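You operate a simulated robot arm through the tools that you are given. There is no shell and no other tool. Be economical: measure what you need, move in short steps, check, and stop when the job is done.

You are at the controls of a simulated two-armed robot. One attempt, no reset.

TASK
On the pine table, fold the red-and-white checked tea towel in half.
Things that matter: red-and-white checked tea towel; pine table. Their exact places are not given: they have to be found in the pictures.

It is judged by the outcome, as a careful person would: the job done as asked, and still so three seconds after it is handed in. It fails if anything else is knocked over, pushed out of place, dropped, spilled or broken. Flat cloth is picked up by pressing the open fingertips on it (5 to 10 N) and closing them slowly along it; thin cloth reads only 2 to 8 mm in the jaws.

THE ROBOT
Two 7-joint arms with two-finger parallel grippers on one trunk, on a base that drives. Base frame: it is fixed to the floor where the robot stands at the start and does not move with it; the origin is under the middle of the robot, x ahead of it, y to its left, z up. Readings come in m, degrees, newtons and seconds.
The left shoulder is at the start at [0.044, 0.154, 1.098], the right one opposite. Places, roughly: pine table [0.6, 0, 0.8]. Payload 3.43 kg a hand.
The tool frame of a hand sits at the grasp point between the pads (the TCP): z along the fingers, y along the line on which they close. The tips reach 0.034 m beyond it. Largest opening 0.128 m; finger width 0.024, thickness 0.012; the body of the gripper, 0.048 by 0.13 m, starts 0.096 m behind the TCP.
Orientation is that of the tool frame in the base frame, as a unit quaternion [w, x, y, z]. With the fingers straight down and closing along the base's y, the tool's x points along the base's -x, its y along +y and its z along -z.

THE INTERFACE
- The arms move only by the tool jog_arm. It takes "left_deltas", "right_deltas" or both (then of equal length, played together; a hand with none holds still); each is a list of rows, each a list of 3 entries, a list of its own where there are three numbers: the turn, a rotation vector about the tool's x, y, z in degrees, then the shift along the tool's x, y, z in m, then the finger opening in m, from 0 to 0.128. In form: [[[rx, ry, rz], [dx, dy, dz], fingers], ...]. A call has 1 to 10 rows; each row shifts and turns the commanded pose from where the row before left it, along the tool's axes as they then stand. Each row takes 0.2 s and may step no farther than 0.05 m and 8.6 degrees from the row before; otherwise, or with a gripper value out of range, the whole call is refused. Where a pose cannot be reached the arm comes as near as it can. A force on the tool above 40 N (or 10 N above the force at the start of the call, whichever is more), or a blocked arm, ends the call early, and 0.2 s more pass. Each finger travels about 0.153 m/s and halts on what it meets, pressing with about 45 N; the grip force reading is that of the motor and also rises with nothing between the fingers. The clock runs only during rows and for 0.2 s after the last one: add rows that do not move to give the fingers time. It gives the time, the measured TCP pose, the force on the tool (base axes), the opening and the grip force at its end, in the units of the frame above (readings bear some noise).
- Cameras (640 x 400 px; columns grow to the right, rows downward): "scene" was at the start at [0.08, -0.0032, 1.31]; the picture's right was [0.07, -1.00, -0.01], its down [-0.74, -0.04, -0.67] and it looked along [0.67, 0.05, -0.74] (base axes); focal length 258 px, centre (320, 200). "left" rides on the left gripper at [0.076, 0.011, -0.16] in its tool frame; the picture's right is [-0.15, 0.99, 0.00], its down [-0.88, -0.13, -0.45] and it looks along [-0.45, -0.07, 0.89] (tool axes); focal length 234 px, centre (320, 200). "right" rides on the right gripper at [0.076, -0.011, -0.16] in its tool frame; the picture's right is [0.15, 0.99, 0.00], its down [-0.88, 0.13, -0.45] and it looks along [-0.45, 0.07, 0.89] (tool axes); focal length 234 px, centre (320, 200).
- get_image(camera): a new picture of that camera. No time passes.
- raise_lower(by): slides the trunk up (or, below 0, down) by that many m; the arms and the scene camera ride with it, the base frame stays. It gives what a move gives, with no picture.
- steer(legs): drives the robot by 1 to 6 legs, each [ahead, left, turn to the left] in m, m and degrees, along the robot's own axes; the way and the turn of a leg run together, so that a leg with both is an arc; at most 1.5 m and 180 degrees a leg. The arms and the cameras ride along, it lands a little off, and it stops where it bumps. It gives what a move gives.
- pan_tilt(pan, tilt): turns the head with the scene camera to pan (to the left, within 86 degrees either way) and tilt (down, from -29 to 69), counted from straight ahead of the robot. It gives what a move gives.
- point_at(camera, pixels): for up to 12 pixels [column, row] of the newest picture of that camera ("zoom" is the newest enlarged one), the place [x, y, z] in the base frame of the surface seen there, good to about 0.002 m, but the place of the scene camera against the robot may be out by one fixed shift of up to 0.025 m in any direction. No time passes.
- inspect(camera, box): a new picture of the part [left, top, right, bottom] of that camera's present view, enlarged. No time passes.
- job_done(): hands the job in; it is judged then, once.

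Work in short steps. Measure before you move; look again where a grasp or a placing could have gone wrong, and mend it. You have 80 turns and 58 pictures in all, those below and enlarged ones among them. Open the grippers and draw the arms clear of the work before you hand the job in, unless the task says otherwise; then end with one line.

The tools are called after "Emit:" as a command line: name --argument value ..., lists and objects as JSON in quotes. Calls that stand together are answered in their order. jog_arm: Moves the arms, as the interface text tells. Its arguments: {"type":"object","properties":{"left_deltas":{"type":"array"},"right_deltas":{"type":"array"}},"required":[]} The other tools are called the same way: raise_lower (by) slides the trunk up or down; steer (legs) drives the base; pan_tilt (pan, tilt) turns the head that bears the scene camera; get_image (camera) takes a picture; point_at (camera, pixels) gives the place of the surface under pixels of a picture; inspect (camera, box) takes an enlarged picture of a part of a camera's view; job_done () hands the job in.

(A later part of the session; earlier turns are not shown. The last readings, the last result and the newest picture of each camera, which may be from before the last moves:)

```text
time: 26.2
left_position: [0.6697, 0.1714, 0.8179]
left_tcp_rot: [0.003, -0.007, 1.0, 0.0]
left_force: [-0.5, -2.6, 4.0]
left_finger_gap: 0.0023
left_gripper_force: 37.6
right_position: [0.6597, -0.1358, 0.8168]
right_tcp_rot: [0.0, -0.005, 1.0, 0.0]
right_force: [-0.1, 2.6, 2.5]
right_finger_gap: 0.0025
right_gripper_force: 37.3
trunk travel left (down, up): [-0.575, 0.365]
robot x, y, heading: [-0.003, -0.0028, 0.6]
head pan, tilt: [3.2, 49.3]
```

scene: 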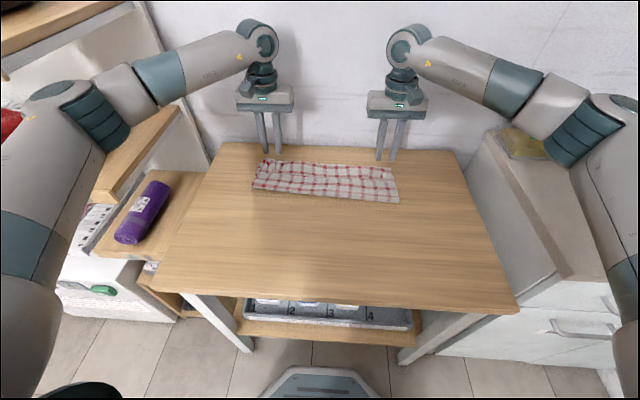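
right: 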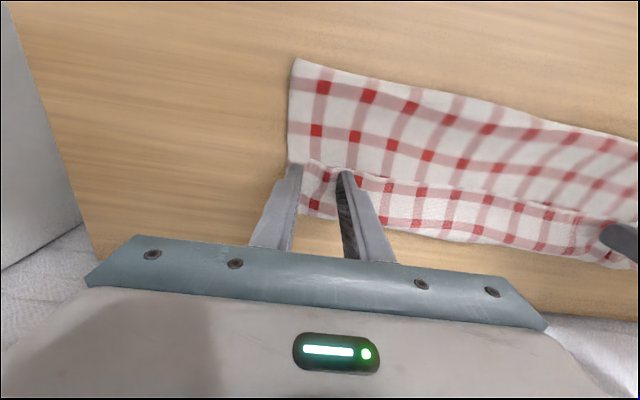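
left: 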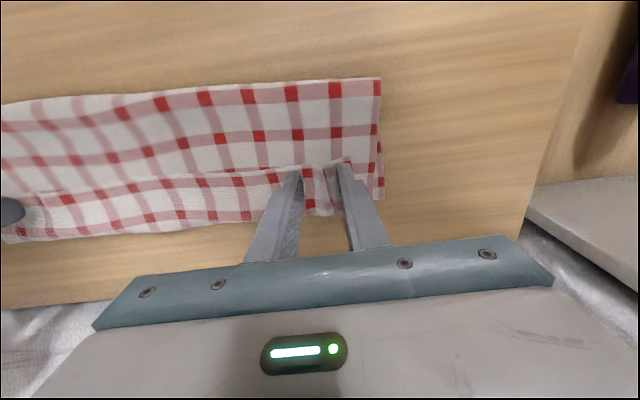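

Both grip (2.3 and 2.5 mm). I lift 0.09 while drawing back 0.07 toward the robot so the flap unrolls.

Emit:
jog_arm --left_deltas '[[[0, 0, 0], [0.004, 0, -0.016], 0], [[0, 0, 0], [0.01, 0, -0.018], 0], [[0, 0, 0], [0.014, 0, -0.018], 0], [[0, 0, 0], [0.014, 0, -0.018], 0], [[0, 0, 0], [0.014, 0, -0.018], 0], [[0, 0, 0], [0.014, 0, -0.01], 0], [[0, 0, 0], [0, 0, 0], 0]]' --right_deltas '[[[0, 0, 0], [0.004, 0, -0.016], 0], [[0, 0, 0], [0.01, 0, -0.018], 0], [[0, 0, 0], [0.014, 0, -0.018], 0], [[0, 0, 0], [0.014, 0, -0.018], 0], [[0, 0, 0], [0.014, 0, -0.018], 0], [[0, 0, 0], [0.014, 0, -0.01], 0], [[0, 0, 0], [0, 0, 0], 0]]'

Emit:
get_image --camera "scene"

Emit:
get_image --camera "left"

```text
time: 27.8
left_position: [0.5996, 0.1705, 0.9136]
left_tcp_rot: [0.003, -0.006, 1.0, 0.0]
left_force: [0.3, -2.2, -0.5]
left_finger_gap: 0.0024
left_gripper_force: 37.3
right_position: [0.5903, -0.1387, 0.9156]
right_tcp_rot: [0.0, -0.005, 1.0, 0.0]
right_force: [0.2, 3.1, 0.0]
right_finger_gap: 0.0024
right_gripper_force: 36.8
trunk travel left (down, up): [-0.575, 0.365]
robot x, y, heading: [0.0013, 0.0014, 0.9]
head pan, tilt: [3.2, 49.3]
```

```text
29 pictures are left
```

scene: 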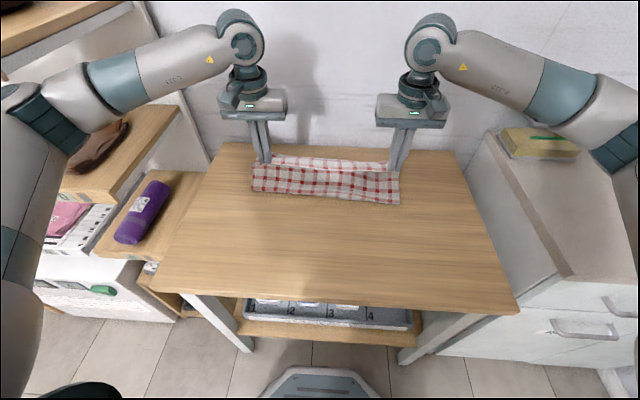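

```text
28 pictures are left
```

left: 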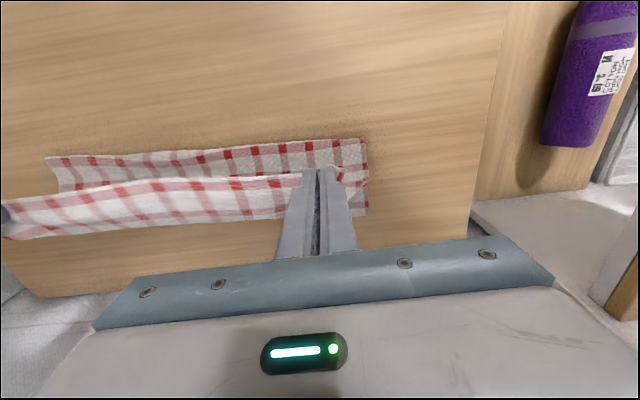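

Hem is up but the fold is still at about 0.58–0.60. I carry on back to x≈0.50 and slightly down so the lower layer unrolls toward the robot.

Emit:
jog_arm --left_deltas '[[[0, 0, 0], [0.02, 0, 0.004], 0], [[0, 0, 0], [0.02, 0, 0.004], 0], [[0, 0, 0], [0.02, 0, 0.004], 0], [[0, 0, 0], [0.02, 0, 0.004], 0], [[0, 0, 0], [0.02, 0, 0.004], 0], [[0, 0, 0], [0.01, 0, 0.004], 0], [[0, 0, 0], [0, 0, 0], 0]]' --right_deltas '[[[0, 0, 0], [0.02, 0, 0.004], 0], [[0, 0, 0], [0.02, 0, 0.004], 0], [[0, 0, 0], [0.02, 0, 0.004], 0], [[0, 0, 0], [0.02, 0, 0.004], 0], [[0, 0, 0], [0.02, 0, 0.004], 0], [[0, 0, 0], [0.015, 0, 0.004], 0], [[0, 0, 0], [0, 0, 0], 0]]'

Emit:
get_image --camera "scene"

Emit:
get_image --camera "left"

```text
time: 29.4
left_position: [0.4893, 0.1677, 0.8908]
left_tcp_rot: [0.003, -0.006, 1.0, 0.0]
left_force: [0.0, -2.9, 0.4]
left_finger_gap: 0.0024
left_gripper_force: 37.7
right_position: [0.474, -0.1399, 0.8923]
right_tcp_rot: [-0.001, -0.006, 1.0, 0.0]
right_force: [0.4, 1.7, -1.0]
right_finger_gap: 0.0026
right_gripper_force: 36.7
trunk travel left (down, up): [-0.575, 0.365]
robot x, y, heading: [-0.0015, -0.0001, 0.7]
head pan, tilt: [3.2, 49.3]
```

```text
27 pictures are left
```

scene: 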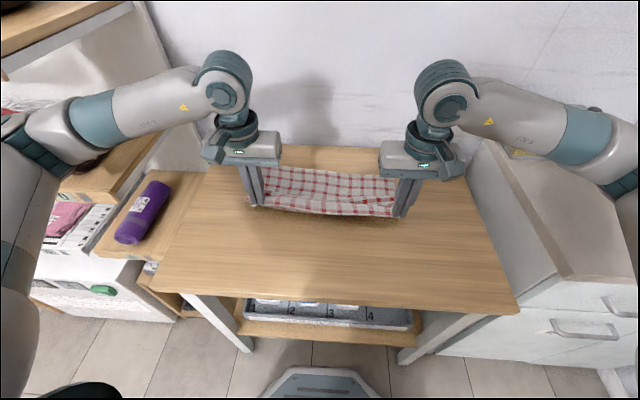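

```text
26 pictures are left
```

left: 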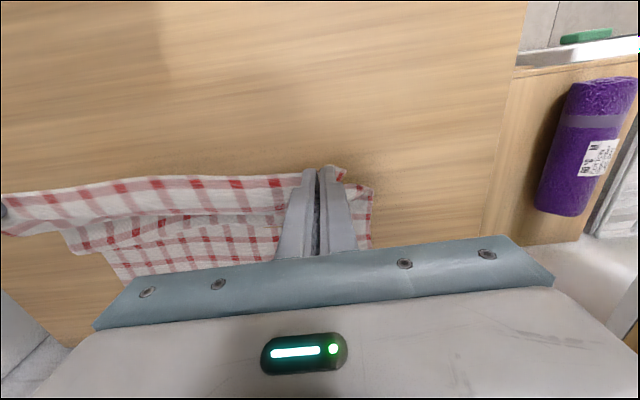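

Cloth is opened out again with the hem held. I measure the lower layer's far edge to set the target.

Emit:
inspect --camera "scene" --box '[225, 130, 425, 230]'

Emit:
point_at --camera "scene" --pixels '[[266, 169], [320, 171], [360, 174], [390, 178], [330, 190], [330, 203], [330, 212]]'

```text
3.20 times, centred on (325, 180) of scene
```

zoom: 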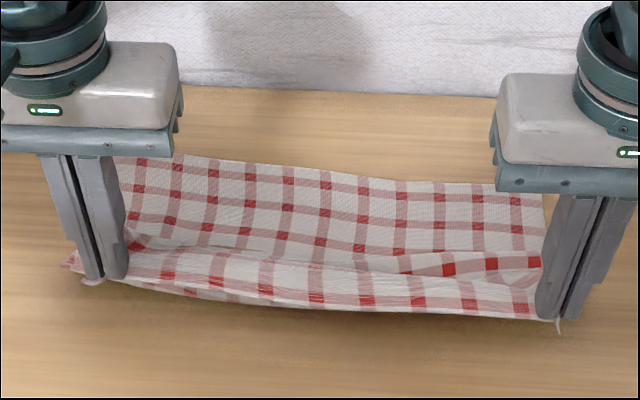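

```text
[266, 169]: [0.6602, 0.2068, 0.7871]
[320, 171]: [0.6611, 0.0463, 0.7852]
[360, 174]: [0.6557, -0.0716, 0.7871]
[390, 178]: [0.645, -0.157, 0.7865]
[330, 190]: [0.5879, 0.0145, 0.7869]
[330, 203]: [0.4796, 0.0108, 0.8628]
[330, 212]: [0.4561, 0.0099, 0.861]
```

The far edge runs from about (0.70, 0.225) to (0.68, −0.17), so the fold should be near x 0.555 left / 0.535 right. I now follow a taut arc of about 0.14 radius round that line, first part: up and over.

Emit:
jog_arm --left_deltas '[[[0, 0, 0], [-0.018, 0, -0.029], 0], [[0, 0, 0], [-0.018, 0, -0.029], 0], [[0, 0, 0], [-0.0233, 0.004, 0], 0], [[0, 0, 0], [-0.0233, 0.004, 0], 0], [[0, 0, 0], [-0.0233, 0.004, 0], 0], [[0, 0, 0], [-0.0225, 0, 0.0125], 0], [[0, 0, 0], [-0.0225, 0, 0.0125], 0], [[0, 0, 0], [0, 0, 0], 0]]' --right_deltas '[[[0, 0, 0], [-0.0155, 0, -0.0285], 0], [[0, 0, 0], [-0.0155, 0, -0.0285], 0], [[0, 0, 0], [-0.0233, 0.003, 0], 0], [[0, 0, 0], [-0.0233, 0.003, 0], 0], [[0, 0, 0], [-0.0233, 0.002, 0], 0], [[0, 0, 0], [-0.0225, 0, 0.0125], 0], [[0, 0, 0], [-0.0225, 0, 0.0125], 0], [[0, 0, 0], [0, 0, 0], 0]]'

Emit:
get_image --camera "scene"

Emit:
get_image --camera "left"

```text
time: 31.2
left_position: [0.6378, 0.182, 0.9245]
left_tcp_rot: [0.003, -0.006, 1.0, 0.0]
left_force: [-0.6, -5.3, 1.1]
left_finger_gap: 0.0024
left_gripper_force: 37.8
right_position: [0.6201, -0.1291, 0.9245]
right_tcp_rot: [0.0, -0.006, 1.0, 0.0]
right_force: [0.1, 5.4, 0.1]
right_finger_gap: 0.0025
right_gripper_force: 37.2
trunk travel left (down, up): [-0.575, 0.365]
robot x, y, heading: [-0.0064, -0.0005, 0.7]
head pan, tilt: [3.2, 49.3]
```

```text
24 pictures are left
```

scene: 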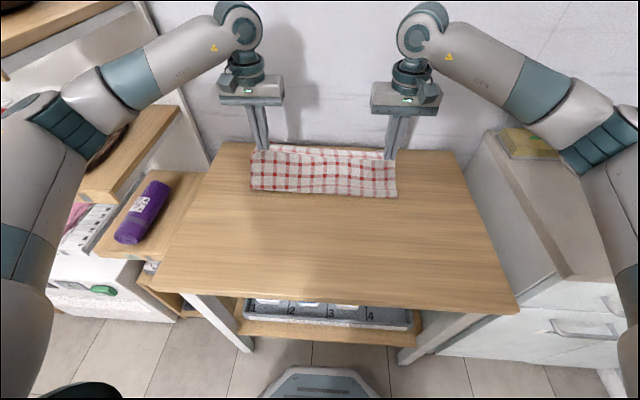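

```text
23 pictures are left
```

left: 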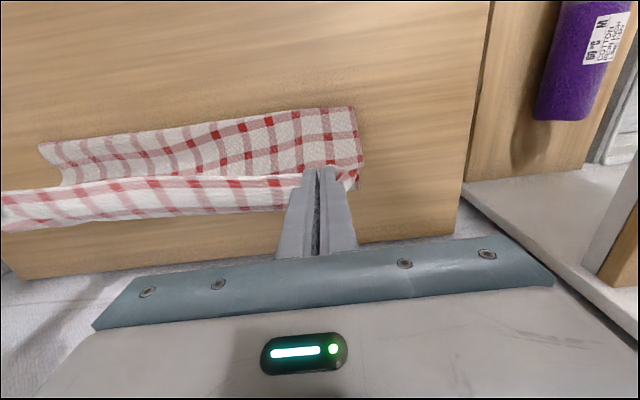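

The pinched hem stiffly points forward, making a 3–4 cm shelf, and the high arc peels the lower layer up too far. I go back to unroll again, and this time will use a low arc and then pull forward close to the table so the flap unrolls.

Emit:
jog_arm --left_deltas '[[[0, 0, 0], [0.03, 0, 0], 0], [[0, 0, 0], [0.03, 0, 0.002], 0], [[0, 0, 0], [0.03, 0, 0.008], 0], [[0, 0, 0], [0.03, 0, 0.02], 0], [[0, 0, 0], [0.03, 0, 0.02], 0], [[0, 0, 0], [0, 0, 0], 0], [[0, 0, 0], [-0.02, 0, 0], 0], [[0, 0, 0], [-0.02, 0, 0], 0], [[0, 0, 0], [0, 0, 0], 0]]' --right_deltas '[[[0, 0, 0], [0.03, 0, 0], 0], [[0, 0, 0], [0.03, 0, 0.002], 0], [[0, 0, 0], [0.03, 0, 0.008], 0], [[0, 0, 0], [0.03, 0, 0.02], 0], [[0, 0, 0], [0.03, 0, 0.02], 0], [[0, 0, 0], [0, 0, 0], 0], [[0, 0, 0], [-0.02, 0, 0], 0], [[0, 0, 0], [-0.02, 0, 0], 0], [[0, 0, 0], [0, 0, 0], 0]]'

Emit:
get_image --camera "left"

```text
time: 33.2
left_position: [0.5308, 0.1816, 0.8726]
left_tcp_rot: [0.001, -0.006, 1.0, -0.001]
left_force: [-0.5, -5.4, -0.1]
left_finger_gap: 0.0023
left_gripper_force: 37.2
right_position: [0.5106, -0.1301, 0.8736]
right_tcp_rot: [0.001, -0.005, 1.0, -0.001]
right_force: [-0.3, 5.4, 0.1]
right_finger_gap: 0.0023
right_gripper_force: 36.6
trunk travel left (down, up): [-0.575, 0.365]
robot x, y, heading: [-0.0005, -0.0002, 0.6]
head pan, tilt: [3.2, 49.3]
```

```text
22 pictures are left
```

left: 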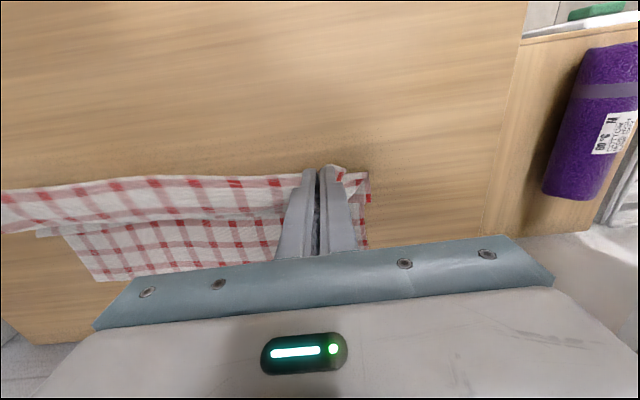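

Good. Now forward low: 0.09 ahead and slightly down, then look.

Emit:
jog_arm --left_deltas '[[[0, 0, 0], [-0.018, 0, 0], 0], [[0, 0, 0], [-0.018, 0, 0.002], 0], [[0, 0, 0], [-0.018, 0, 0.004], 0], [[0, 0, 0], [-0.018, 0, 0.006], 0], [[0, 0, 0], [-0.018, 0, 0.006], 0], [[0, 0, 0], [0, 0, 0], 0]]' --right_deltas '[[[0, 0, 0], [-0.018, 0, 0], 0], [[0, 0, 0], [-0.018, 0, 0.002], 0], [[0, 0, 0], [-0.018, 0, 0.004], 0], [[0, 0, 0], [-0.018, 0, 0.006], 0], [[0, 0, 0], [-0.018, 0, 0.006], 0], [[0, 0, 0], [0, 0, 0], 0]]'

Emit:
inspect --camera "scene" --box '[225, 130, 425, 230]'

Emit:
get_image --camera "left"

```text
time: 34.6
left_position: [0.6195, 0.181, 0.856]
left_tcp_rot: [0.003, -0.007, 1.0, 0.0]
left_force: [-0.3, -5.6, 0.1]
left_finger_gap: 0.0021
left_gripper_force: 37.1
right_position: [0.6018, -0.1281, 0.8572]
right_tcp_rot: [-0.001, -0.006, 1.0, 0.001]
right_force: [-0.6, 4.2, 0.8]
right_finger_gap: 0.0023
right_gripper_force: 37.6
trunk travel left (down, up): [-0.575, 0.365]
robot x, y, heading: [-0.0043, -0.0013, 0.4]
head pan, tilt: [3.2, 49.3]
```

```text
3.20 times, centred on (325, 180) of scene
```

zoom: 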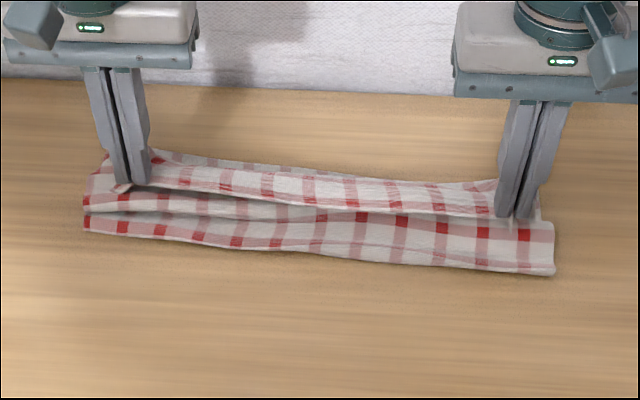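

```text
20 pictures are left
```

left: 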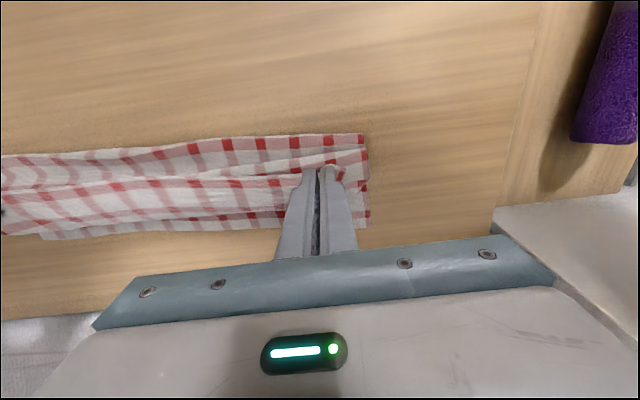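

The upper layer now bulges between fold and hem instead of peeling. I measure the fold line and far edge.

Emit:
point_at --camera "left" --pixels '[[362, 137], [365, 180], [368, 226], [150, 150], [150, 180], [150, 215], [150, 228]]'

Emit:
point_at --camera "zoom" --pixels '[[88, 228], [320, 254], [550, 270], [320, 170], [200, 158], [86, 207]]'

```text
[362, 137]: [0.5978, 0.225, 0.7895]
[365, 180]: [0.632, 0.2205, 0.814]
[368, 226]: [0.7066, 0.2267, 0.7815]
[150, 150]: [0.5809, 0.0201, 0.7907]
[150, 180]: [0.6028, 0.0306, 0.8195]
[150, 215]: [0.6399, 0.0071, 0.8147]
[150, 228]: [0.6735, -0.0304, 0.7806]
```

```text
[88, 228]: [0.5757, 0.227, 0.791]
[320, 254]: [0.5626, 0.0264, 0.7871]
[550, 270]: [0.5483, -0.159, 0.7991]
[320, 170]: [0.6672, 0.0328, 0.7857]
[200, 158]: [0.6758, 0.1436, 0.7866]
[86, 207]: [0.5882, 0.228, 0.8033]
```

The pinched ridge keeps pointing forward with this finger orientation, so a flap will recur. I'll lay the hem back out flat near x 0.41, release, and regrip with the fingers turned 90° (closing across the hem) so the cloth can hang freely.

Emit:
jog_arm --left_deltas '[[[0, 0, 0], [0.034, -0.003, 0], 0], [[0, 0, 0], [0.034, 0, 0], 0], [[0, 0, 0], [0.034, 0, 0], 0], [[0, 0, 0], [0.034, 0, 0], 0], [[0, 0, 0], [0.034, 0, 0], 0], [[0, 0, 0], [0.033, 0, 0.01], 0], [[0, 0, 0], [0.004, 0, 0.02], 0], [[0, 0, 0], [0, 0, 0.007], 0], [[0, 0, 0], [0, 0, 0], 0]]' --right_deltas '[[[0, 0, 0], [0.034, 0.003, 0], 0], [[0, 0, 0], [0.034, 0, 0], 0], [[0, 0, 0], [0.034, 0, 0], 0], [[0, 0, 0], [0.034, 0, 0], 0], [[0, 0, 0], [0.034, 0, 0], 0], [[0, 0, 0], [0.033, 0, 0.01], 0], [[0, 0, 0], [0.004, 0, 0.02], 0], [[0, 0, 0], [0, 0, 0.007], 0], [[0, 0, 0], [0, 0, 0], 0]]'

Emit:
inspect --camera "scene" --box '[205, 130, 445, 280]'

```text
time: 36.6
left_position: [0.4132, 0.1763, 0.8165]
left_tcp_rot: [0.003, -0.006, 1.0, 0.0]
left_force: [0.0, -0.4, 0.7]
left_finger_gap: 0.0029
left_gripper_force: 37.3
right_position: [0.3945, -0.1285, 0.8202]
right_tcp_rot: [0.0, -0.006, 1.0, 0.0]
right_force: [0.1, 0.2, -1.0]
right_finger_gap: 0.0022
right_gripper_force: 36.8
trunk travel left (down, up): [-0.575, 0.365]
robot x, y, heading: [-0.0055, 0.0015, 0.4]
head pan, tilt: [3.2, 49.3]
```

```text
2.67 times, centred on (325, 205) of scene
```

zoom: 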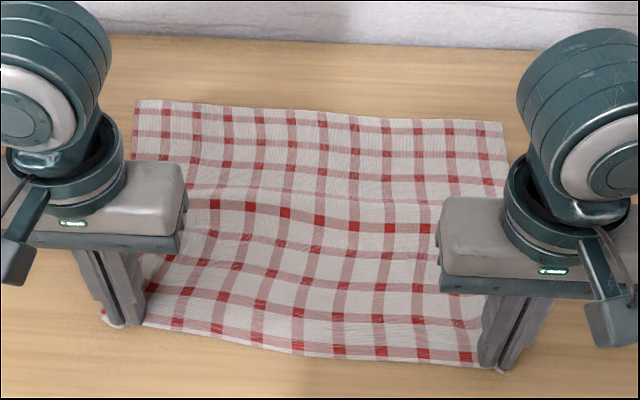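

Laid flat again with slight ripples. I draw it 1 cm more toward the robot to smooth it, open the fingers, and rise.

Emit:
jog_arm --left_deltas '[[[0, 0, 0], [0.006, 0.001, 0], 0], [[0, 0, 0], [0.006, 0.001, 0], 0], [[0, 0, 0], [0, 0, 0], 0.012], [[0, 0, 0], [0, 0, 0], 0.024], [[0, 0, 0], [0, 0, 0], 0.036], [[0, 0, 0], [0, 0, -0.015], 0.04], [[0, 0, 0], [0, 0, -0.03], 0.04], [[0, 0, 0], [0, 0, -0.035], 0.04], [[0, 0, 0], [0, 0, 0], 0.04]]' --right_deltas '[[[0, 0, 0], [0.006, -0.001, 0], 0], [[0, 0, 0], [0.006, -0.001, 0], 0], [[0, 0, 0], [0, 0, 0], 0.012], [[0, 0, 0], [0, 0, 0], 0.024], [[0, 0, 0], [0, 0, 0], 0.036], [[0, 0, 0], [0, 0, -0.015], 0.04], [[0, 0, 0], [0, 0, -0.03], 0.04], [[0, 0, 0], [0, 0, -0.035], 0.04], [[0, 0, 0], [0, 0, 0], 0.04]]'

Emit:
get_image --camera "left"

Emit:
get_image --camera "right"

```text
time: 38.6
left_position: [0.4018, 0.1765, 0.8971]
left_tcp_rot: [0.003, -0.006, 1.0, 0.0]
left_force: [0.2, 0.0, -0.3]
left_finger_gap: 0.0399
left_gripper_force: 0.1
right_position: [0.3821, -0.1315, 0.8996]
right_tcp_rot: [0.0, -0.005, 1.0, 0.0]
right_force: [-0.4, -0.7, 0.6]
right_finger_gap: 0.04
right_gripper_force: 0.0
trunk travel left (down, up): [-0.575, 0.365]
robot x, y, heading: [-0.0037, 0.0002, 0.9]
head pan, tilt: [3.2, 49.3]
```

```text
18 pictures are left
```

left: 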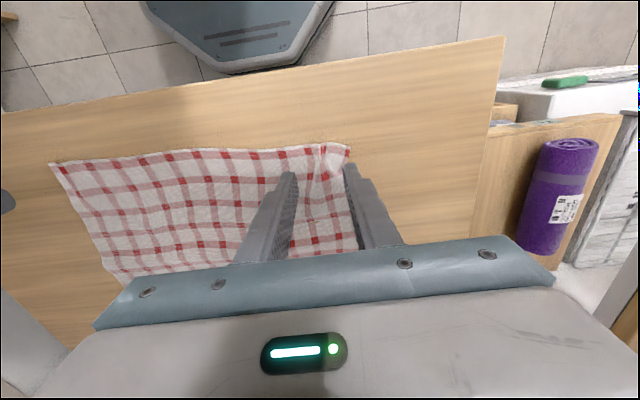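

```text
17 pictures are left
```

right: 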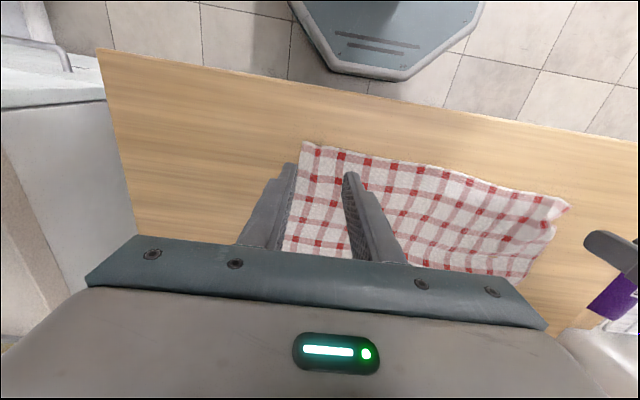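

The towel lies flat and open. I measure corners and hem for the new grip.

Emit:
point_at --camera "left" --pixels '[[349, 146], [340, 146], [325, 148], [310, 148], [280, 149], [355, 245], [55, 166], [125, 275]]'

Emit:
point_at --camera "right" --pixels '[[304, 144], [315, 147], [330, 150], [350, 153], [385, 160], [288, 245], [565, 203]]'

```text
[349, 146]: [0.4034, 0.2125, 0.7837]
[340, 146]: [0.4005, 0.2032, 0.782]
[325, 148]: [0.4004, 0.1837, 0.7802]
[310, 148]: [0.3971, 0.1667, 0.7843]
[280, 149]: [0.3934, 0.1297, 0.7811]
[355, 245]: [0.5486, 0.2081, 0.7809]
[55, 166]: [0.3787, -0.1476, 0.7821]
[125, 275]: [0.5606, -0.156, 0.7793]
```

```text
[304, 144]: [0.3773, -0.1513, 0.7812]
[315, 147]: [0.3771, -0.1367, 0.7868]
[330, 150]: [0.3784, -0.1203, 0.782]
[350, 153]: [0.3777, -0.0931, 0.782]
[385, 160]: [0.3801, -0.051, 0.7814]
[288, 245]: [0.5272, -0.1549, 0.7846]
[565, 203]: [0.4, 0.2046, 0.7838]
```

Hem runs from (0.402, 0.212) to (0.377, −0.152), about 4° askew. I turn both hands by 85° at height so the fingers close across the hem.

Emit:
jog_arm --left_deltas '[[[0, 0, -8.5], [0, 0, 0], 0.04], [[0, 0, -8.5], [0, 0, 0], 0.04], [[0, 0, -8.5], [0, 0, 0], 0.04], [[0, 0, -8.5], [0, 0, 0], 0.04], [[0, 0, -8.5], [0, 0, 0], 0.04], [[0, 0, -8.5], [0, 0, 0], 0.04], [[0, 0, -8.5], [0, 0, 0], 0.04], [[0, 0, -8.5], [0, 0, 0], 0.04], [[0, 0, -8.5], [0, 0, 0], 0.04], [[0, 0, -8.5], [0, 0, 0], 0.04]]' --right_deltas '[[[0, 0, 8.5], [0, 0, 0], 0.04], [[0, 0, 8.5], [0, 0, 0], 0.04], [[0, 0, 8.5], [0, 0, 0], 0.04], [[0, 0, 8.5], [0, 0, 0], 0.04], [[0, 0, 8.5], [0, 0, 0], 0.04], [[0, 0, 8.5], [0, 0, 0], 0.04], [[0, 0, 8.5], [0, 0, 0], 0.04], [[0, 0, 8.5], [0, 0, 0], 0.04], [[0, 0, 8.5], [0, 0, 0], 0.04], [[0, 0, 8.5], [0, 0, 0], 0.04]]'

```text
time: 40.8
left_position: [0.4022, 0.1792, 0.8973]
left_tcp_rot: [0.002, -0.682, 0.732, -0.002]
left_force: [-0.5, 0.5, 0.0]
left_finger_gap: 0.0401
left_gripper_force: 0.0
right_position: [0.3824, -0.1315, 0.8995]
right_tcp_rot: [0.0, 0.673, 0.74, 0.0]
right_force: [0.0, -0.6, 0.0]
right_finger_gap: 0.0398
right_gripper_force: 0.1
trunk travel left (down, up): [-0.575, 0.365]
robot x, y, heading: [-0.0032, -0.0015, 0.6]
head pan, tilt: [3.2, 49.3]
```

Both turned cleanly. I finish the right yaw, shift over the hem (left target 0.413, 0.185; right 0.390, −0.125) and come down to about 8 mm above.

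Emit:
jog_arm --left_deltas '[[[0, 0, 0], [-0.0069, -0.0105, 0], 0.04], [[0, 0, 0], [0, 0, 0.025], 0.04], [[0, 0, 0], [0, 0, 0.025], 0.04], [[0, 0, 0], [0, 0, 0.023], 0.04], [[0, 0, 0], [0, 0, 0], 0.04]]' --right_deltas '[[[0, 0, 8.5], [0, 0, 0], 0.04], [[0, 0, 0], [0.007, 0.0071, 0.025], 0.04], [[0, 0, 0], [0, 0, 0.025], 0.04], [[0, 0, 0], [0, 0, 0.0255], 0.04], [[0, 0, 0], [0, 0, 0], 0.04]]'

Emit:
get_image --camera "left"

Emit:
get_image --camera "right"

```text
time: 42.0
left_position: [0.412, 0.1842, 0.8252]
left_tcp_rot: [0.002, -0.68, 0.733, -0.003]
left_force: [-0.4, 0.1, 0.0]
left_finger_gap: 0.0396
left_gripper_force: 0.0
right_position: [0.3898, -0.1262, 0.8225]
right_tcp_rot: [0.0, 0.724, 0.689, 0.001]
right_force: [0.5, -0.2, -0.8]
right_finger_gap: 0.0399
right_gripper_force: 0.0
trunk travel left (down, up): [-0.575, 0.365]
robot x, y, heading: [-0.0044, -0.0024, 0.8]
head pan, tilt: [3.2, 49.3]
```

```text
16 pictures are left
```

left: 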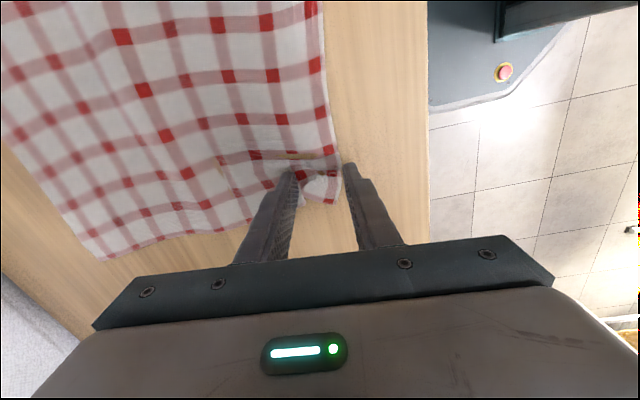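

```text
15 pictures are left
```

right: 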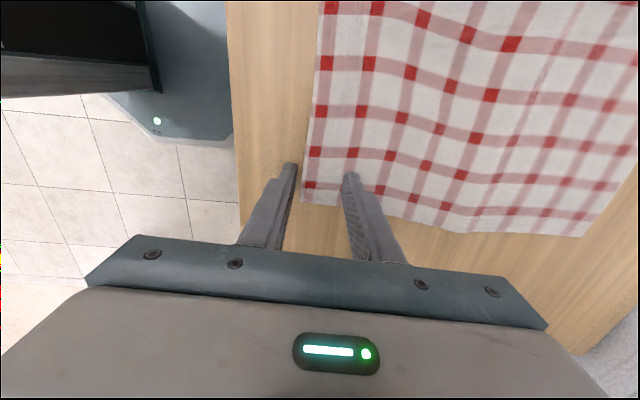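

The outer fingers stand just off the hem, the inner ones on cloth. I press down to contact.

Emit:
jog_arm --left_deltas '[[[0, 0, 0], [0, 0, 0.005], 0.04], [[0, 0, 0], [0, 0, 0.003], 0.04], [[0, 0, 0], [0, 0, 0.0012], 0.04], [[0, 0, 0], [0, 0, 0], 0.04]]' --right_deltas '[[[0, 0, 0], [0, 0, 0.004], 0.04], [[0, 0, 0], [0, 0, 0.002], 0.04], [[0, 0, 0], [0, 0, 0.0008], 0.04], [[0, 0, 0], [0, 0, 0], 0.04]]'

```text
time: 43.0
left_position: [0.4132, 0.1849, 0.8164]
left_tcp_rot: [0.002, -0.68, 0.733, -0.003]
left_force: [-0.7, -1.1, 5.3]
left_finger_gap: 0.0397
left_gripper_force: 0.1
right_position: [0.3899, -0.1267, 0.8166]
right_tcp_rot: [0.0, 0.725, 0.689, 0.0]
right_force: [0.7, 0.2, 0.6]
right_finger_gap: 0.04
right_gripper_force: 0.0
trunk travel left (down, up): [-0.575, 0.365]
robot x, y, heading: [-0.0067, 0.0005, 0.7]
head pan, tilt: [3.2, 49.3]
```

Left is at 5 N; the right barely touches, so I press it 1 mm more and the left 0.2 mm.

Emit:
jog_arm --left_deltas '[[[0, 0, 0], [0, 0, 0.0002], 0.04], [[0, 0, 0], [0, 0, 0], 0.04], [[0, 0, 0], [0, 0, 0], 0.04]]' --right_deltas '[[[0, 0, 0], [0, 0, 0.0008], 0.04], [[0, 0, 0], [0, 0, 0.0004], 0.04], [[0, 0, 0], [0, 0, 0], 0.04]]'

```text
time: 43.8
left_position: [0.4125, 0.1844, 0.8157]
left_tcp_rot: [0.003, -0.68, 0.733, -0.002]
left_force: [-0.4, 0.8, 11.2]
left_finger_gap: 0.04
left_gripper_force: 0.0
right_position: [0.3898, -0.1251, 0.8159]
right_tcp_rot: [0.001, 0.725, 0.689, 0.001]
right_force: [0.7, -1.0, 1.6]
right_finger_gap: 0.04
right_gripper_force: 0.2
trunk travel left (down, up): [-0.575, 0.365]
robot x, y, heading: [-0.0034, -0.0005, 0.6]
head pan, tilt: [3.2, 49.3]
```

Left 11 N, right still 1.6 N; I press the right another 0.6 mm.

Emit:
jog_arm --right_deltas '[[[0, 0, 0], [0, 0, 0.0006], 0.04], [[0, 0, 0], [0, 0, 0], 0.04], [[0, 0, 0], [0, 0, 0], 0.04]]'

```text
time: 44.6
left_position: [0.4119, 0.183, 0.8158]
left_tcp_rot: [0.003, -0.68, 0.733, -0.002]
left_force: [2.0, 0.2, 10.5]
left_finger_gap: 0.0405
left_gripper_force: 0.6
right_position: [0.3902, -0.1257, 0.8159]
right_tcp_rot: [0.0, 0.725, 0.689, 0.001]
right_force: [-0.3, -3.3, 11.3]
right_finger_gap: 0.0402
right_gripper_force: 0.3
trunk travel left (down, up): [-0.575, 0.365]
robot x, y, heading: [-0.0056, 0.0011, 0.8]
head pan, tilt: [3.2, 49.3]
```

Both press at about 11 N; I close slowly.

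Emit:
jog_arm --left_deltas '[[[0, 0, 0], [0, 0, 0], 0.036], [[0, 0, 0], [0, 0, 0], 0.032], [[0, 0, 0], [0, 0, 0], 0.028], [[0, 0, 0], [0, 0, 0], 0.024], [[0, 0, 0], [0, 0, 0], 0.02], [[0, 0, 0], [0, 0, 0], 0.016], [[0, 0, 0], [0, 0, 0], 0.011], [[0, 0, 0], [0, 0, 0], 0.006], [[0, 0, 0], [0, 0, 0], 0.0], [[0, 0, 0], [0, 0, 0], 0.0]]' --right_deltas '[[[0, 0, 0], [0, 0, 0], 0.036], [[0, 0, 0], [0, 0, 0], 0.032], [[0, 0, 0], [0, 0, 0], 0.028], [[0, 0, 0], [0, 0, 0], 0.024], [[0, 0, 0], [0, 0, 0], 0.02], [[0, 0, 0], [0, 0, 0], 0.016], [[0, 0, 0], [0, 0, 0], 0.011], [[0, 0, 0], [0, 0, 0], 0.006], [[0, 0, 0], [0, 0, 0], 0.0], [[0, 0, 0], [0, 0, 0], 0.0]]'

Emit:
get_image --camera "right"

```text
time: 46.8
left_position: [0.4113, 0.1841, 0.8159]
left_tcp_rot: [0.002, -0.68, 0.733, -0.003]
left_force: [-0.1, 0.0, 8.7]
left_finger_gap: 0.0028
left_gripper_force: 37.4
right_position: [0.3897, -0.1249, 0.8155]
right_tcp_rot: [0.0, 0.725, 0.689, 0.0]
right_force: [1.5, 0.6, 18.7]
right_finger_gap: 0.0023
right_gripper_force: 36.6
trunk travel left (down, up): [-0.575, 0.365]
robot x, y, heading: [-0.0015, -0.0022, 0.7]
head pan, tilt: [3.2, 49.3]
```

```text
14 pictures are left
```

right: 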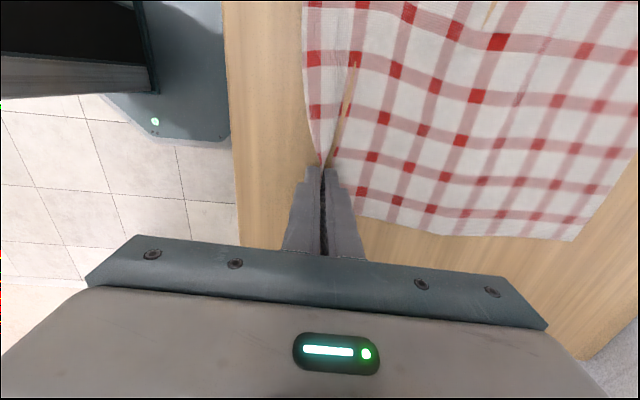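

Both grips hold (2.8 and 2.3 mm) with the hem gathered in. I lift on a low arc of about 0.105 radius around the fold line at x≈0.55/0.53.

Emit:
jog_arm --left_deltas '[[[0, 0, 0], [-0.001, -0.0135, -0.02], 0], [[0, 0, 0], [-0.001, -0.0135, -0.02], 0], [[0, 0, 0], [-0.0011, -0.015, -0.0175], 0], [[0, 0, 0], [-0.0011, -0.015, -0.0175], 0], [[0, 0, 0], [-0.0015, -0.02, -0.0125], 0], [[0, 0, 0], [-0.0015, -0.02, -0.0125], 0], [[0, 0, 0], [-0.0015, -0.02, -0.0025], 0], [[0, 0, 0], [-0.0015, -0.02, -0.0025], 0], [[0, 0, 0], [-0.0015, -0.02, 0.0025], 0], [[0, 0, 0], [-0.0015, -0.02, 0.0025], 0]]' --right_deltas '[[[0, 0, 0], [0.0007, 0.0135, -0.02], 0], [[0, 0, 0], [0.0007, 0.0135, -0.02], 0], [[0, 0, 0], [0.0008, 0.015, -0.0175], 0], [[0, 0, 0], [0.0008, 0.015, -0.0175], 0], [[0, 0, 0], [0.001, 0.02, -0.0125], 0], [[0, 0, 0], [0.001, 0.02, -0.0125], 0], [[0, 0, 0], [0.001, 0.02, -0.0025], 0], [[0, 0, 0], [0.001, 0.02, -0.0025], 0], [[0, 0, 0], [0.001, 0.02, 0.0025], 0], [[0, 0, 0], [0.001, 0.02, 0.0025], 0]]'

Emit:
inspect --camera "scene" --box '[205, 120, 445, 270]'

```text
time: 49.0
left_position: [0.5927, 0.1846, 0.9164]
left_tcp_rot: [0.002, -0.68, 0.733, -0.001]
left_force: [0.6, 0.4, 0.2]
left_finger_gap: 0.0025
left_gripper_force: 37.1
right_position: [0.5683, -0.1257, 0.9155]
right_tcp_rot: [-0.001, 0.725, 0.689, 0.0]
right_force: [0.4, -0.5, 0.6]
right_finger_gap: 0.0022
right_gripper_force: 37.5
trunk travel left (down, up): [-0.575, 0.365]
robot x, y, heading: [-0.0058, -0.0016, 0.8]
head pan, tilt: [3.2, 49.3]
```

```text
2.67 times, centred on (325, 195) of scene
```

zoom: 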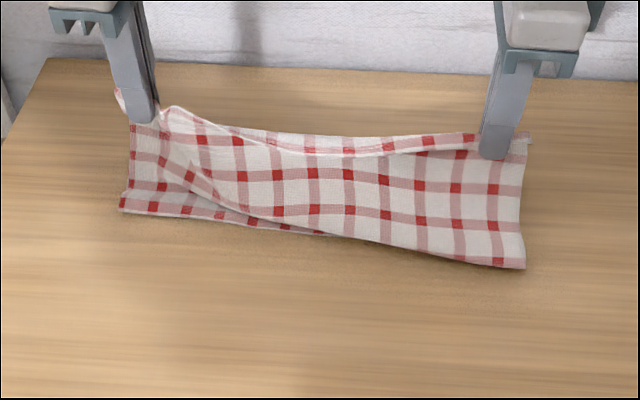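

Much better drape. I measure the fold line and then finish the arc.

Emit:
point_at --camera "zoom" --pixels '[[124, 208], [260, 222], [400, 243], [520, 264], [330, 152], [330, 140], [330, 200]]'

Emit:
get_image --camera "left"

```text
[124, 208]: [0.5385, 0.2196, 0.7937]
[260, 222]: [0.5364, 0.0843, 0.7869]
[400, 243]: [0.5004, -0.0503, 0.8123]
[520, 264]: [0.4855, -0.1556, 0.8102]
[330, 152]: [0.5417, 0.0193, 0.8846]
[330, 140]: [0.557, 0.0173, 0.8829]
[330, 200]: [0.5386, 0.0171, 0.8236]
```

```text
12 pictures are left
```

left: 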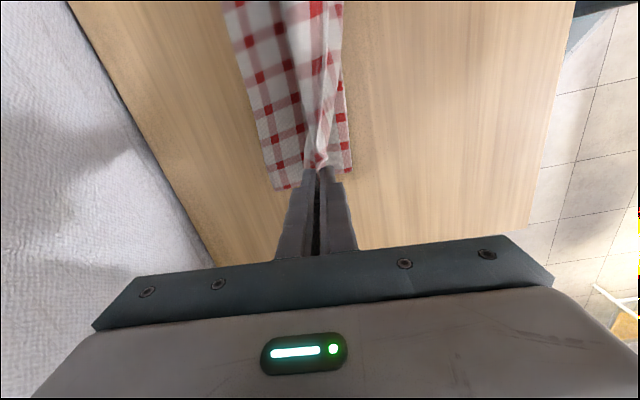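

The fold sits at about x 0.56/0.51, near the half. I finish the arc, coming down with the tips about 3 cm short of the far edge, since ~3 cm of hem is gathered in the pinch.

Emit:
jog_arm --left_deltas '[[[0, 0, 0], [-0.0014, -0.018, 0.012], 0], [[0, 0, 0], [-0.0014, -0.018, 0.014], 0], [[0, 0, 0], [-0.0013, -0.016, 0.018], 0], [[0, 0, 0], [-0.0011, -0.014, 0.018], 0], [[0, 0, 0], [-0.0008, -0.01, 0.018], 0], [[0, 0, 0], [-0.0004, -0.006, 0.013], 0], [[0, 0, 0], [0, 0, 0], 0]]' --right_deltas '[[[0, 0, 0], [0.001, 0.02, 0.012], 0], [[0, 0, 0], [0.001, 0.02, 0.014], 0], [[0, 0, 0], [0.0009, 0.018, 0.018], 0], [[0, 0, 0], [0.0008, 0.016, 0.018], 0], [[0, 0, 0], [0.0005, 0.01, 0.018], 0], [[0, 0, 0], [0.0003, 0.006, 0.012], 0], [[0, 0, 0], [0, 0, 0], 0]]'

Emit:
get_image --camera "left"

Emit:
inspect --camera "scene" --box '[205, 120, 445, 270]'

```text
time: 50.6
left_position: [0.6705, 0.1846, 0.8232]
left_tcp_rot: [0.002, -0.68, 0.733, -0.001]
left_force: [-0.2, -0.3, -0.7]
left_finger_gap: 0.0023
left_gripper_force: 37.0
right_position: [0.6567, -0.1259, 0.8229]
right_tcp_rot: [-0.001, 0.725, 0.689, 0.0]
right_force: [0.2, -0.4, -0.4]
right_finger_gap: 0.0025
right_gripper_force: 36.9
trunk travel left (down, up): [-0.575, 0.365]
robot x, y, heading: [-0.0082, -0.0046, 0.6]
head pan, tilt: [3.2, 49.3]
```

```text
11 pictures are left
```

left: 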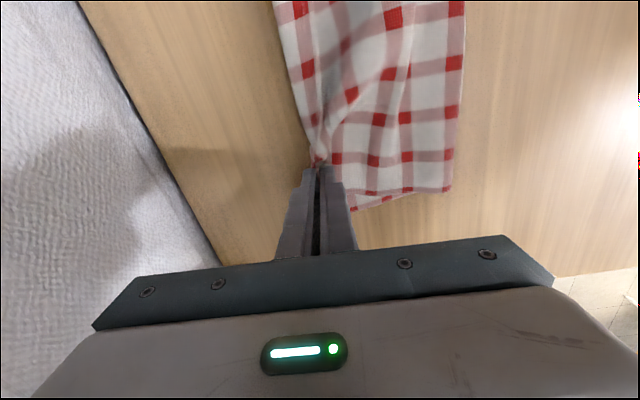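

```text
2.67 times, centred on (325, 195) of scene
```

zoom: 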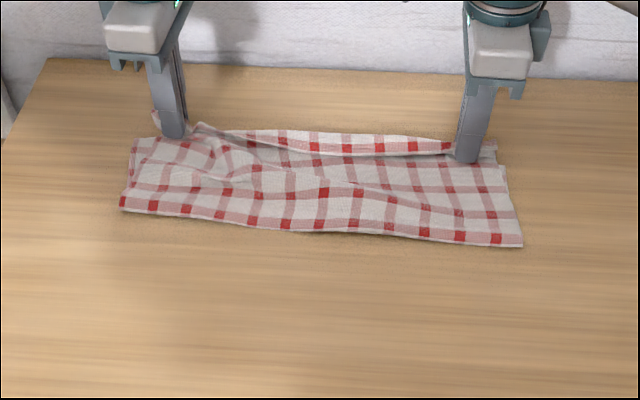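

The layers lie well with the fold at about the half. I lower 2 mm, open to 0.03, then sweep 3 cm forward just above the lower layer so the rear fingers turn the hem outward, and rise.

Emit:
jog_arm --left_deltas '[[[0, 0, 0], [0, 0, 0.002], 0], [[0, 0, 0], [0, 0, 0], 0.01], [[0, 0, 0], [0, 0, 0], 0.02], [[0, 0, 0], [0, 0, 0], 0.03], [[0, 0, 0], [0, 0, -0.001], 0.03], [[0, 0, 0], [-0.0008, -0.01, 0], 0.03], [[0, 0, 0], [-0.0008, -0.01, -0.001], 0.03], [[0, 0, 0], [-0.0008, -0.01, -0.002], 0.03], [[0, 0, 0], [-0.0004, -0.006, -0.01], 0.03], [[0, 0, 0], [0, 0, -0.04], 0.03]]' --right_deltas '[[[0, 0, 0], [0, 0, 0.002], 0], [[0, 0, 0], [0, 0, 0], 0.01], [[0, 0, 0], [0, 0, 0], 0.02], [[0, 0, 0], [0, 0, 0], 0.03], [[0, 0, 0], [0, 0, -0.001], 0.03], [[0, 0, 0], [0.0005, 0.01, 0], 0.03], [[0, 0, 0], [0.0005, 0.01, -0.001], 0.03], [[0, 0, 0], [0.0005, 0.01, -0.002], 0.03], [[0, 0, 0], [0.0003, 0.006, -0.01], 0.03], [[0, 0, 0], [0, 0, -0.04], 0.03]]'

Emit:
inspect --camera "scene" --box '[225, 130, 425, 230]'

```text
time: 52.8
left_position: [0.7075, 0.1829, 0.8776]
left_tcp_rot: [0.001, -0.68, 0.733, -0.003]
left_force: [-0.3, 0.6, 0.4]
left_finger_gap: 0.03
left_gripper_force: 0.1
right_position: [0.6913, -0.1253, 0.8743]
right_tcp_rot: [0.0, 0.724, 0.69, 0.0]
right_force: [-0.3, -0.3, -0.1]
right_finger_gap: 0.03
right_gripper_force: 0.0
trunk travel left (down, up): [-0.575, 0.365]
robot x, y, heading: [-0.0005, 0.0003, 0.7]
head pan, tilt: [3.2, 49.3]
```

```text
3.20 times, centred on (325, 180) of scene
```

zoom: 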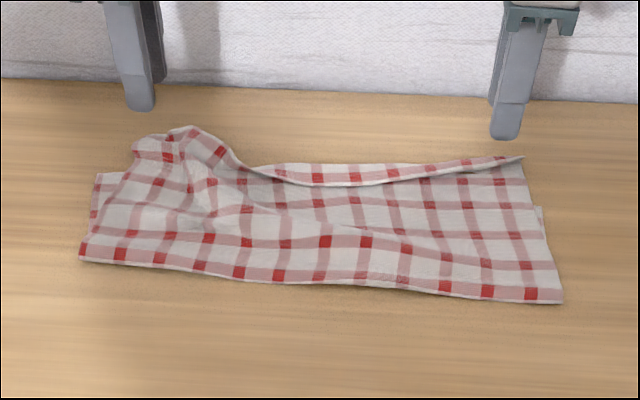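

Great improvement: the right corner's hem lies outward, the left stands up slightly and the middle hem still lies a little inward. I measure all of it.

Emit:
point_at --camera "zoom" --pixels '[[84, 258], [320, 282], [556, 298], [97, 178], [150, 138], [190, 130], [232, 160], [320, 185], [320, 166], [430, 177], [521, 160], [541, 210]]'

Emit:
get_image --camera "left"

```text
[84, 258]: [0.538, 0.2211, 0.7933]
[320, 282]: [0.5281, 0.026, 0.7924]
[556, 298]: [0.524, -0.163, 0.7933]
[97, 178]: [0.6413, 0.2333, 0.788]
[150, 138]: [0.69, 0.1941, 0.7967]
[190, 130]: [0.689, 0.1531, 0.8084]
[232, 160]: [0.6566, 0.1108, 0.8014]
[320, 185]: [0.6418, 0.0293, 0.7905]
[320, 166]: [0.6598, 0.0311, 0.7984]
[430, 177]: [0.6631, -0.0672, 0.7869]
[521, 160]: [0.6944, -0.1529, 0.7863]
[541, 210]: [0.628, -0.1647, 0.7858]
```

```text
8 pictures are left
```

left: 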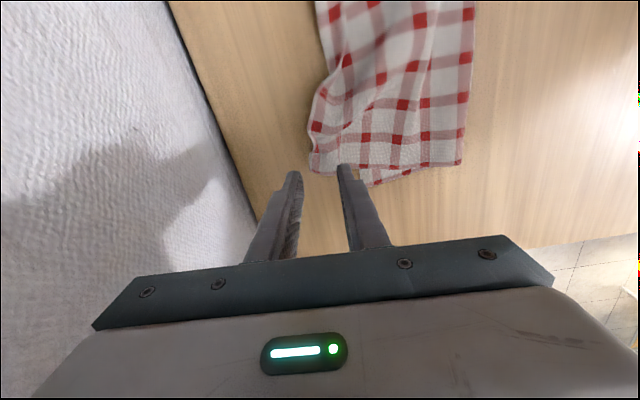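

I check the lower layer's far-left corner, peeking at (364,184) in the left picture, against the upper corner (312,170).

Emit:
point_at --camera "left" --pixels '[[366, 184], [385, 180], [313, 168], [312, 105], [460, 162], [318, 80], [350, 60]]'

Emit:
get_image --camera "right"

```text
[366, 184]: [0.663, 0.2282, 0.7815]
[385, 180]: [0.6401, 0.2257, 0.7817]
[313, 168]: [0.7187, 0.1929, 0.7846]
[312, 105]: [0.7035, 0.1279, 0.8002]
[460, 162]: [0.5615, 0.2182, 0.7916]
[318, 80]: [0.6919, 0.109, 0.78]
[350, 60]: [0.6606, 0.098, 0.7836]
```

```text
7 pictures are left
```

right: 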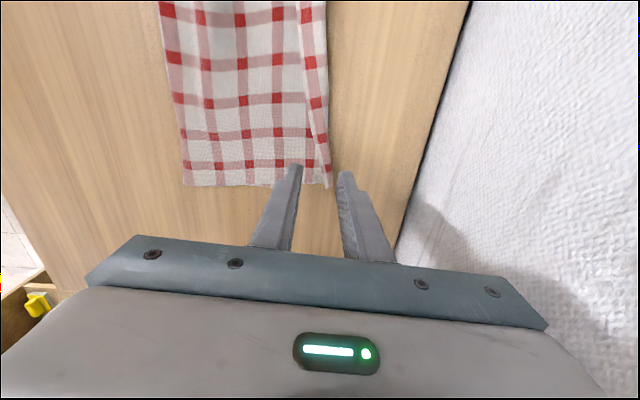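

The lower layer's far corners are at (0.663, 0.228) and about (0.65, −0.165), so the upper overshoots by ~5 cm: the lower layer had slid back. The overhanging hem is now single-layer and right way up, ideal for a fresh grip: I lower over it with 0.04 gap.

Emit:
jog_arm --left_deltas '[[[0, 0, 0], [0.0004, 0.006, 0], 0.04], [[0, 0, 0], [0, 0, 0.025], 0.04], [[0, 0, 0], [0, 0, 0.025], 0.04], [[0, 0, 0], [0, 0, 0.008], 0.04], [[0, 0, 0], [0, 0, 0.002], 0.04], [[0, 0, 0], [0, 0, 0], 0.04]]' --right_deltas '[[[0, 0, 0], [0.0002, 0.004, 0], 0.04], [[0, 0, 0], [0, 0, 0.025], 0.04], [[0, 0, 0], [0, 0, 0.025], 0.04], [[0, 0, 0], [0, 0, 0.006], 0.04], [[0, 0, 0], [0, 0, 0.001], 0.04], [[0, 0, 0], [0, 0, 0], 0.04]]'

Emit:
get_image --camera "left"

```text
time: 54.2
left_position: [0.7033, 0.1841, 0.8166]
left_tcp_rot: [0.002, -0.68, 0.733, -0.002]
left_force: [0.1, 0.5, 3.4]
left_finger_gap: 0.0402
left_gripper_force: 0.0
right_position: [0.6969, -0.1242, 0.8173]
right_tcp_rot: [0.0, 0.724, 0.69, 0.0]
right_force: [0.3, 0.4, -0.8]
right_finger_gap: 0.0399
right_gripper_force: 0.1
trunk travel left (down, up): [-0.575, 0.365]
robot x, y, heading: [-0.0058, -0.001, 0.6]
head pan, tilt: [3.2, 49.3]
```

```text
6 pictures are left
```

left: 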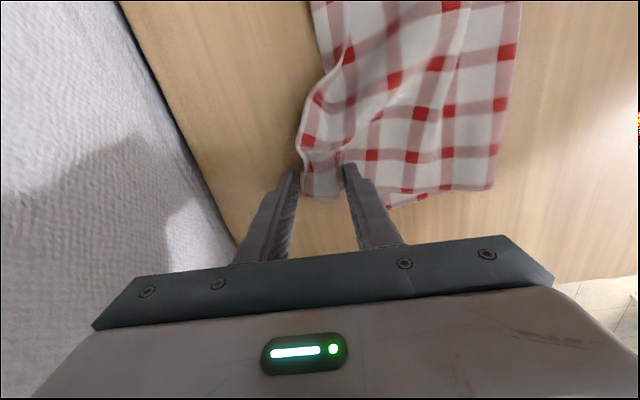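

The left straddles the hem well, touching at 3.4 N. I bring both to 5–10 N.

Emit:
jog_arm --left_deltas '[[[0, 0, 0], [0, 0, 0.0004], 0.04], [[0, 0, 0], [0, 0, 0], 0.04], [[0, 0, 0], [0, 0, 0], 0.04]]' --right_deltas '[[[0, 0, 0], [0, 0, 0.0012], 0.04], [[0, 0, 0], [0, 0, 0.0006], 0.04], [[0, 0, 0], [0, 0, 0], 0.04]]'

```text
time: 55.0
left_position: [0.7031, 0.1836, 0.8164]
left_tcp_rot: [0.002, -0.681, 0.733, -0.001]
left_force: [0.4, 1.5, 4.9]
left_finger_gap: 0.0403
left_gripper_force: 0.1
right_position: [0.6967, -0.1244, 0.817]
right_tcp_rot: [0.0, 0.724, 0.69, 0.0]
right_force: [0.2, 0.1, -0.5]
right_finger_gap: 0.0399
right_gripper_force: 0.0
trunk travel left (down, up): [-0.575, 0.365]
robot x, y, heading: [-0.0038, 0.0002, 0.6]
head pan, tilt: [3.2, 49.3]
```

Right is not in contact yet; down another 1 mm.

Emit:
jog_arm --left_deltas '[[[0, 0, 0], [0, 0, 0.0002], 0.04], [[0, 0, 0], [0, 0, 0], 0.04], [[0, 0, 0], [0, 0, 0], 0.04]]' --right_deltas '[[[0, 0, 0], [0, 0, 0.0006], 0.04], [[0, 0, 0], [0, 0, 0.0004], 0.04], [[0, 0, 0], [0, 0, 0], 0.04]]'

```text
time: 55.8
left_position: [0.7037, 0.1834, 0.8151]
left_tcp_rot: [0.002, -0.68, 0.733, -0.003]
left_force: [-0.1, 1.3, 9.2]
left_finger_gap: 0.0396
left_gripper_force: 0.1
right_position: [0.6968, -0.1251, 0.8165]
right_tcp_rot: [0.0, 0.725, 0.689, -0.001]
right_force: [-0.1, -0.3, 0.8]
right_finger_gap: 0.0398
right_gripper_force: 0.1
trunk travel left (down, up): [-0.575, 0.365]
robot x, y, heading: [-0.0054, -0.0055, 0.6]
head pan, tilt: [3.2, 49.3]
```

Left at 9 N; right is just touching, so 0.7 mm more on the right.

Emit:
jog_arm --right_deltas '[[[0, 0, 0], [0, 0, 0.0007], 0.04], [[0, 0, 0], [0, 0, 0], 0.04], [[0, 0, 0], [0, 0, 0], 0.04]]'

```text
time: 56.6
left_position: [0.7029, 0.1844, 0.816]
left_tcp_rot: [0.002, -0.68, 0.733, -0.003]
left_force: [1.6, 0.9, 7.8]
left_finger_gap: 0.039
left_gripper_force: 0.0
right_position: [0.6966, -0.1247, 0.8154]
right_tcp_rot: [0.001, 0.725, 0.689, 0.0]
right_force: [0.4, -1.0, 6.5]
right_finger_gap: 0.0394
right_gripper_force: 0.1
trunk travel left (down, up): [-0.575, 0.365]
robot x, y, heading: [-0.0058, -0.0008, 0.6]
head pan, tilt: [3.2, 49.3]
```

Both press well (7.8 and 6.5 N); I close slowly.

Emit:
jog_arm --left_deltas '[[[0, 0, 0], [0, 0, 0], 0.036], [[0, 0, 0], [0, 0, 0], 0.032], [[0, 0, 0], [0, 0, 0], 0.028], [[0, 0, 0], [0, 0, 0], 0.024], [[0, 0, 0], [0, 0, 0], 0.02], [[0, 0, 0], [0, 0, 0], 0.016], [[0, 0, 0], [0, 0, 0], 0.011], [[0, 0, 0], [0, 0, 0], 0.006], [[0, 0, 0], [0, 0, 0], 0.0], [[0, 0, 0], [0, 0, 0], 0.0]]' --right_deltas '[[[0, 0, 0], [0, 0, 0.0002], 0.036], [[0, 0, 0], [0, 0, 0], 0.032], [[0, 0, 0], [0, 0, 0], 0.028], [[0, 0, 0], [0, 0, 0], 0.024], [[0, 0, 0], [0, 0, 0], 0.02], [[0, 0, 0], [0, 0, 0], 0.016], [[0, 0, 0], [0, 0, 0], 0.011], [[0, 0, 0], [0, 0, 0], 0.006], [[0, 0, 0], [0, 0, 0], 0.0], [[0, 0, 0], [0, 0, 0], 0.0]]'

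```text
time: 58.8
left_position: [0.7023, 0.1842, 0.8163]
left_tcp_rot: [0.002, -0.68, 0.733, -0.003]
left_force: [0.7, -0.1, 3.4]
left_finger_gap: 0.0029
left_gripper_force: 37.6
right_position: [0.697, -0.1254, 0.8161]
right_tcp_rot: [0.001, 0.725, 0.689, 0.001]
right_force: [0.4, -0.3, 12.5]
right_finger_gap: 0.0025
right_gripper_force: 37.4
trunk travel left (down, up): [-0.575, 0.365]
robot x, y, heading: [-0.0018, -0.0012, 0.9]
head pan, tilt: [3.2, 49.3]
```

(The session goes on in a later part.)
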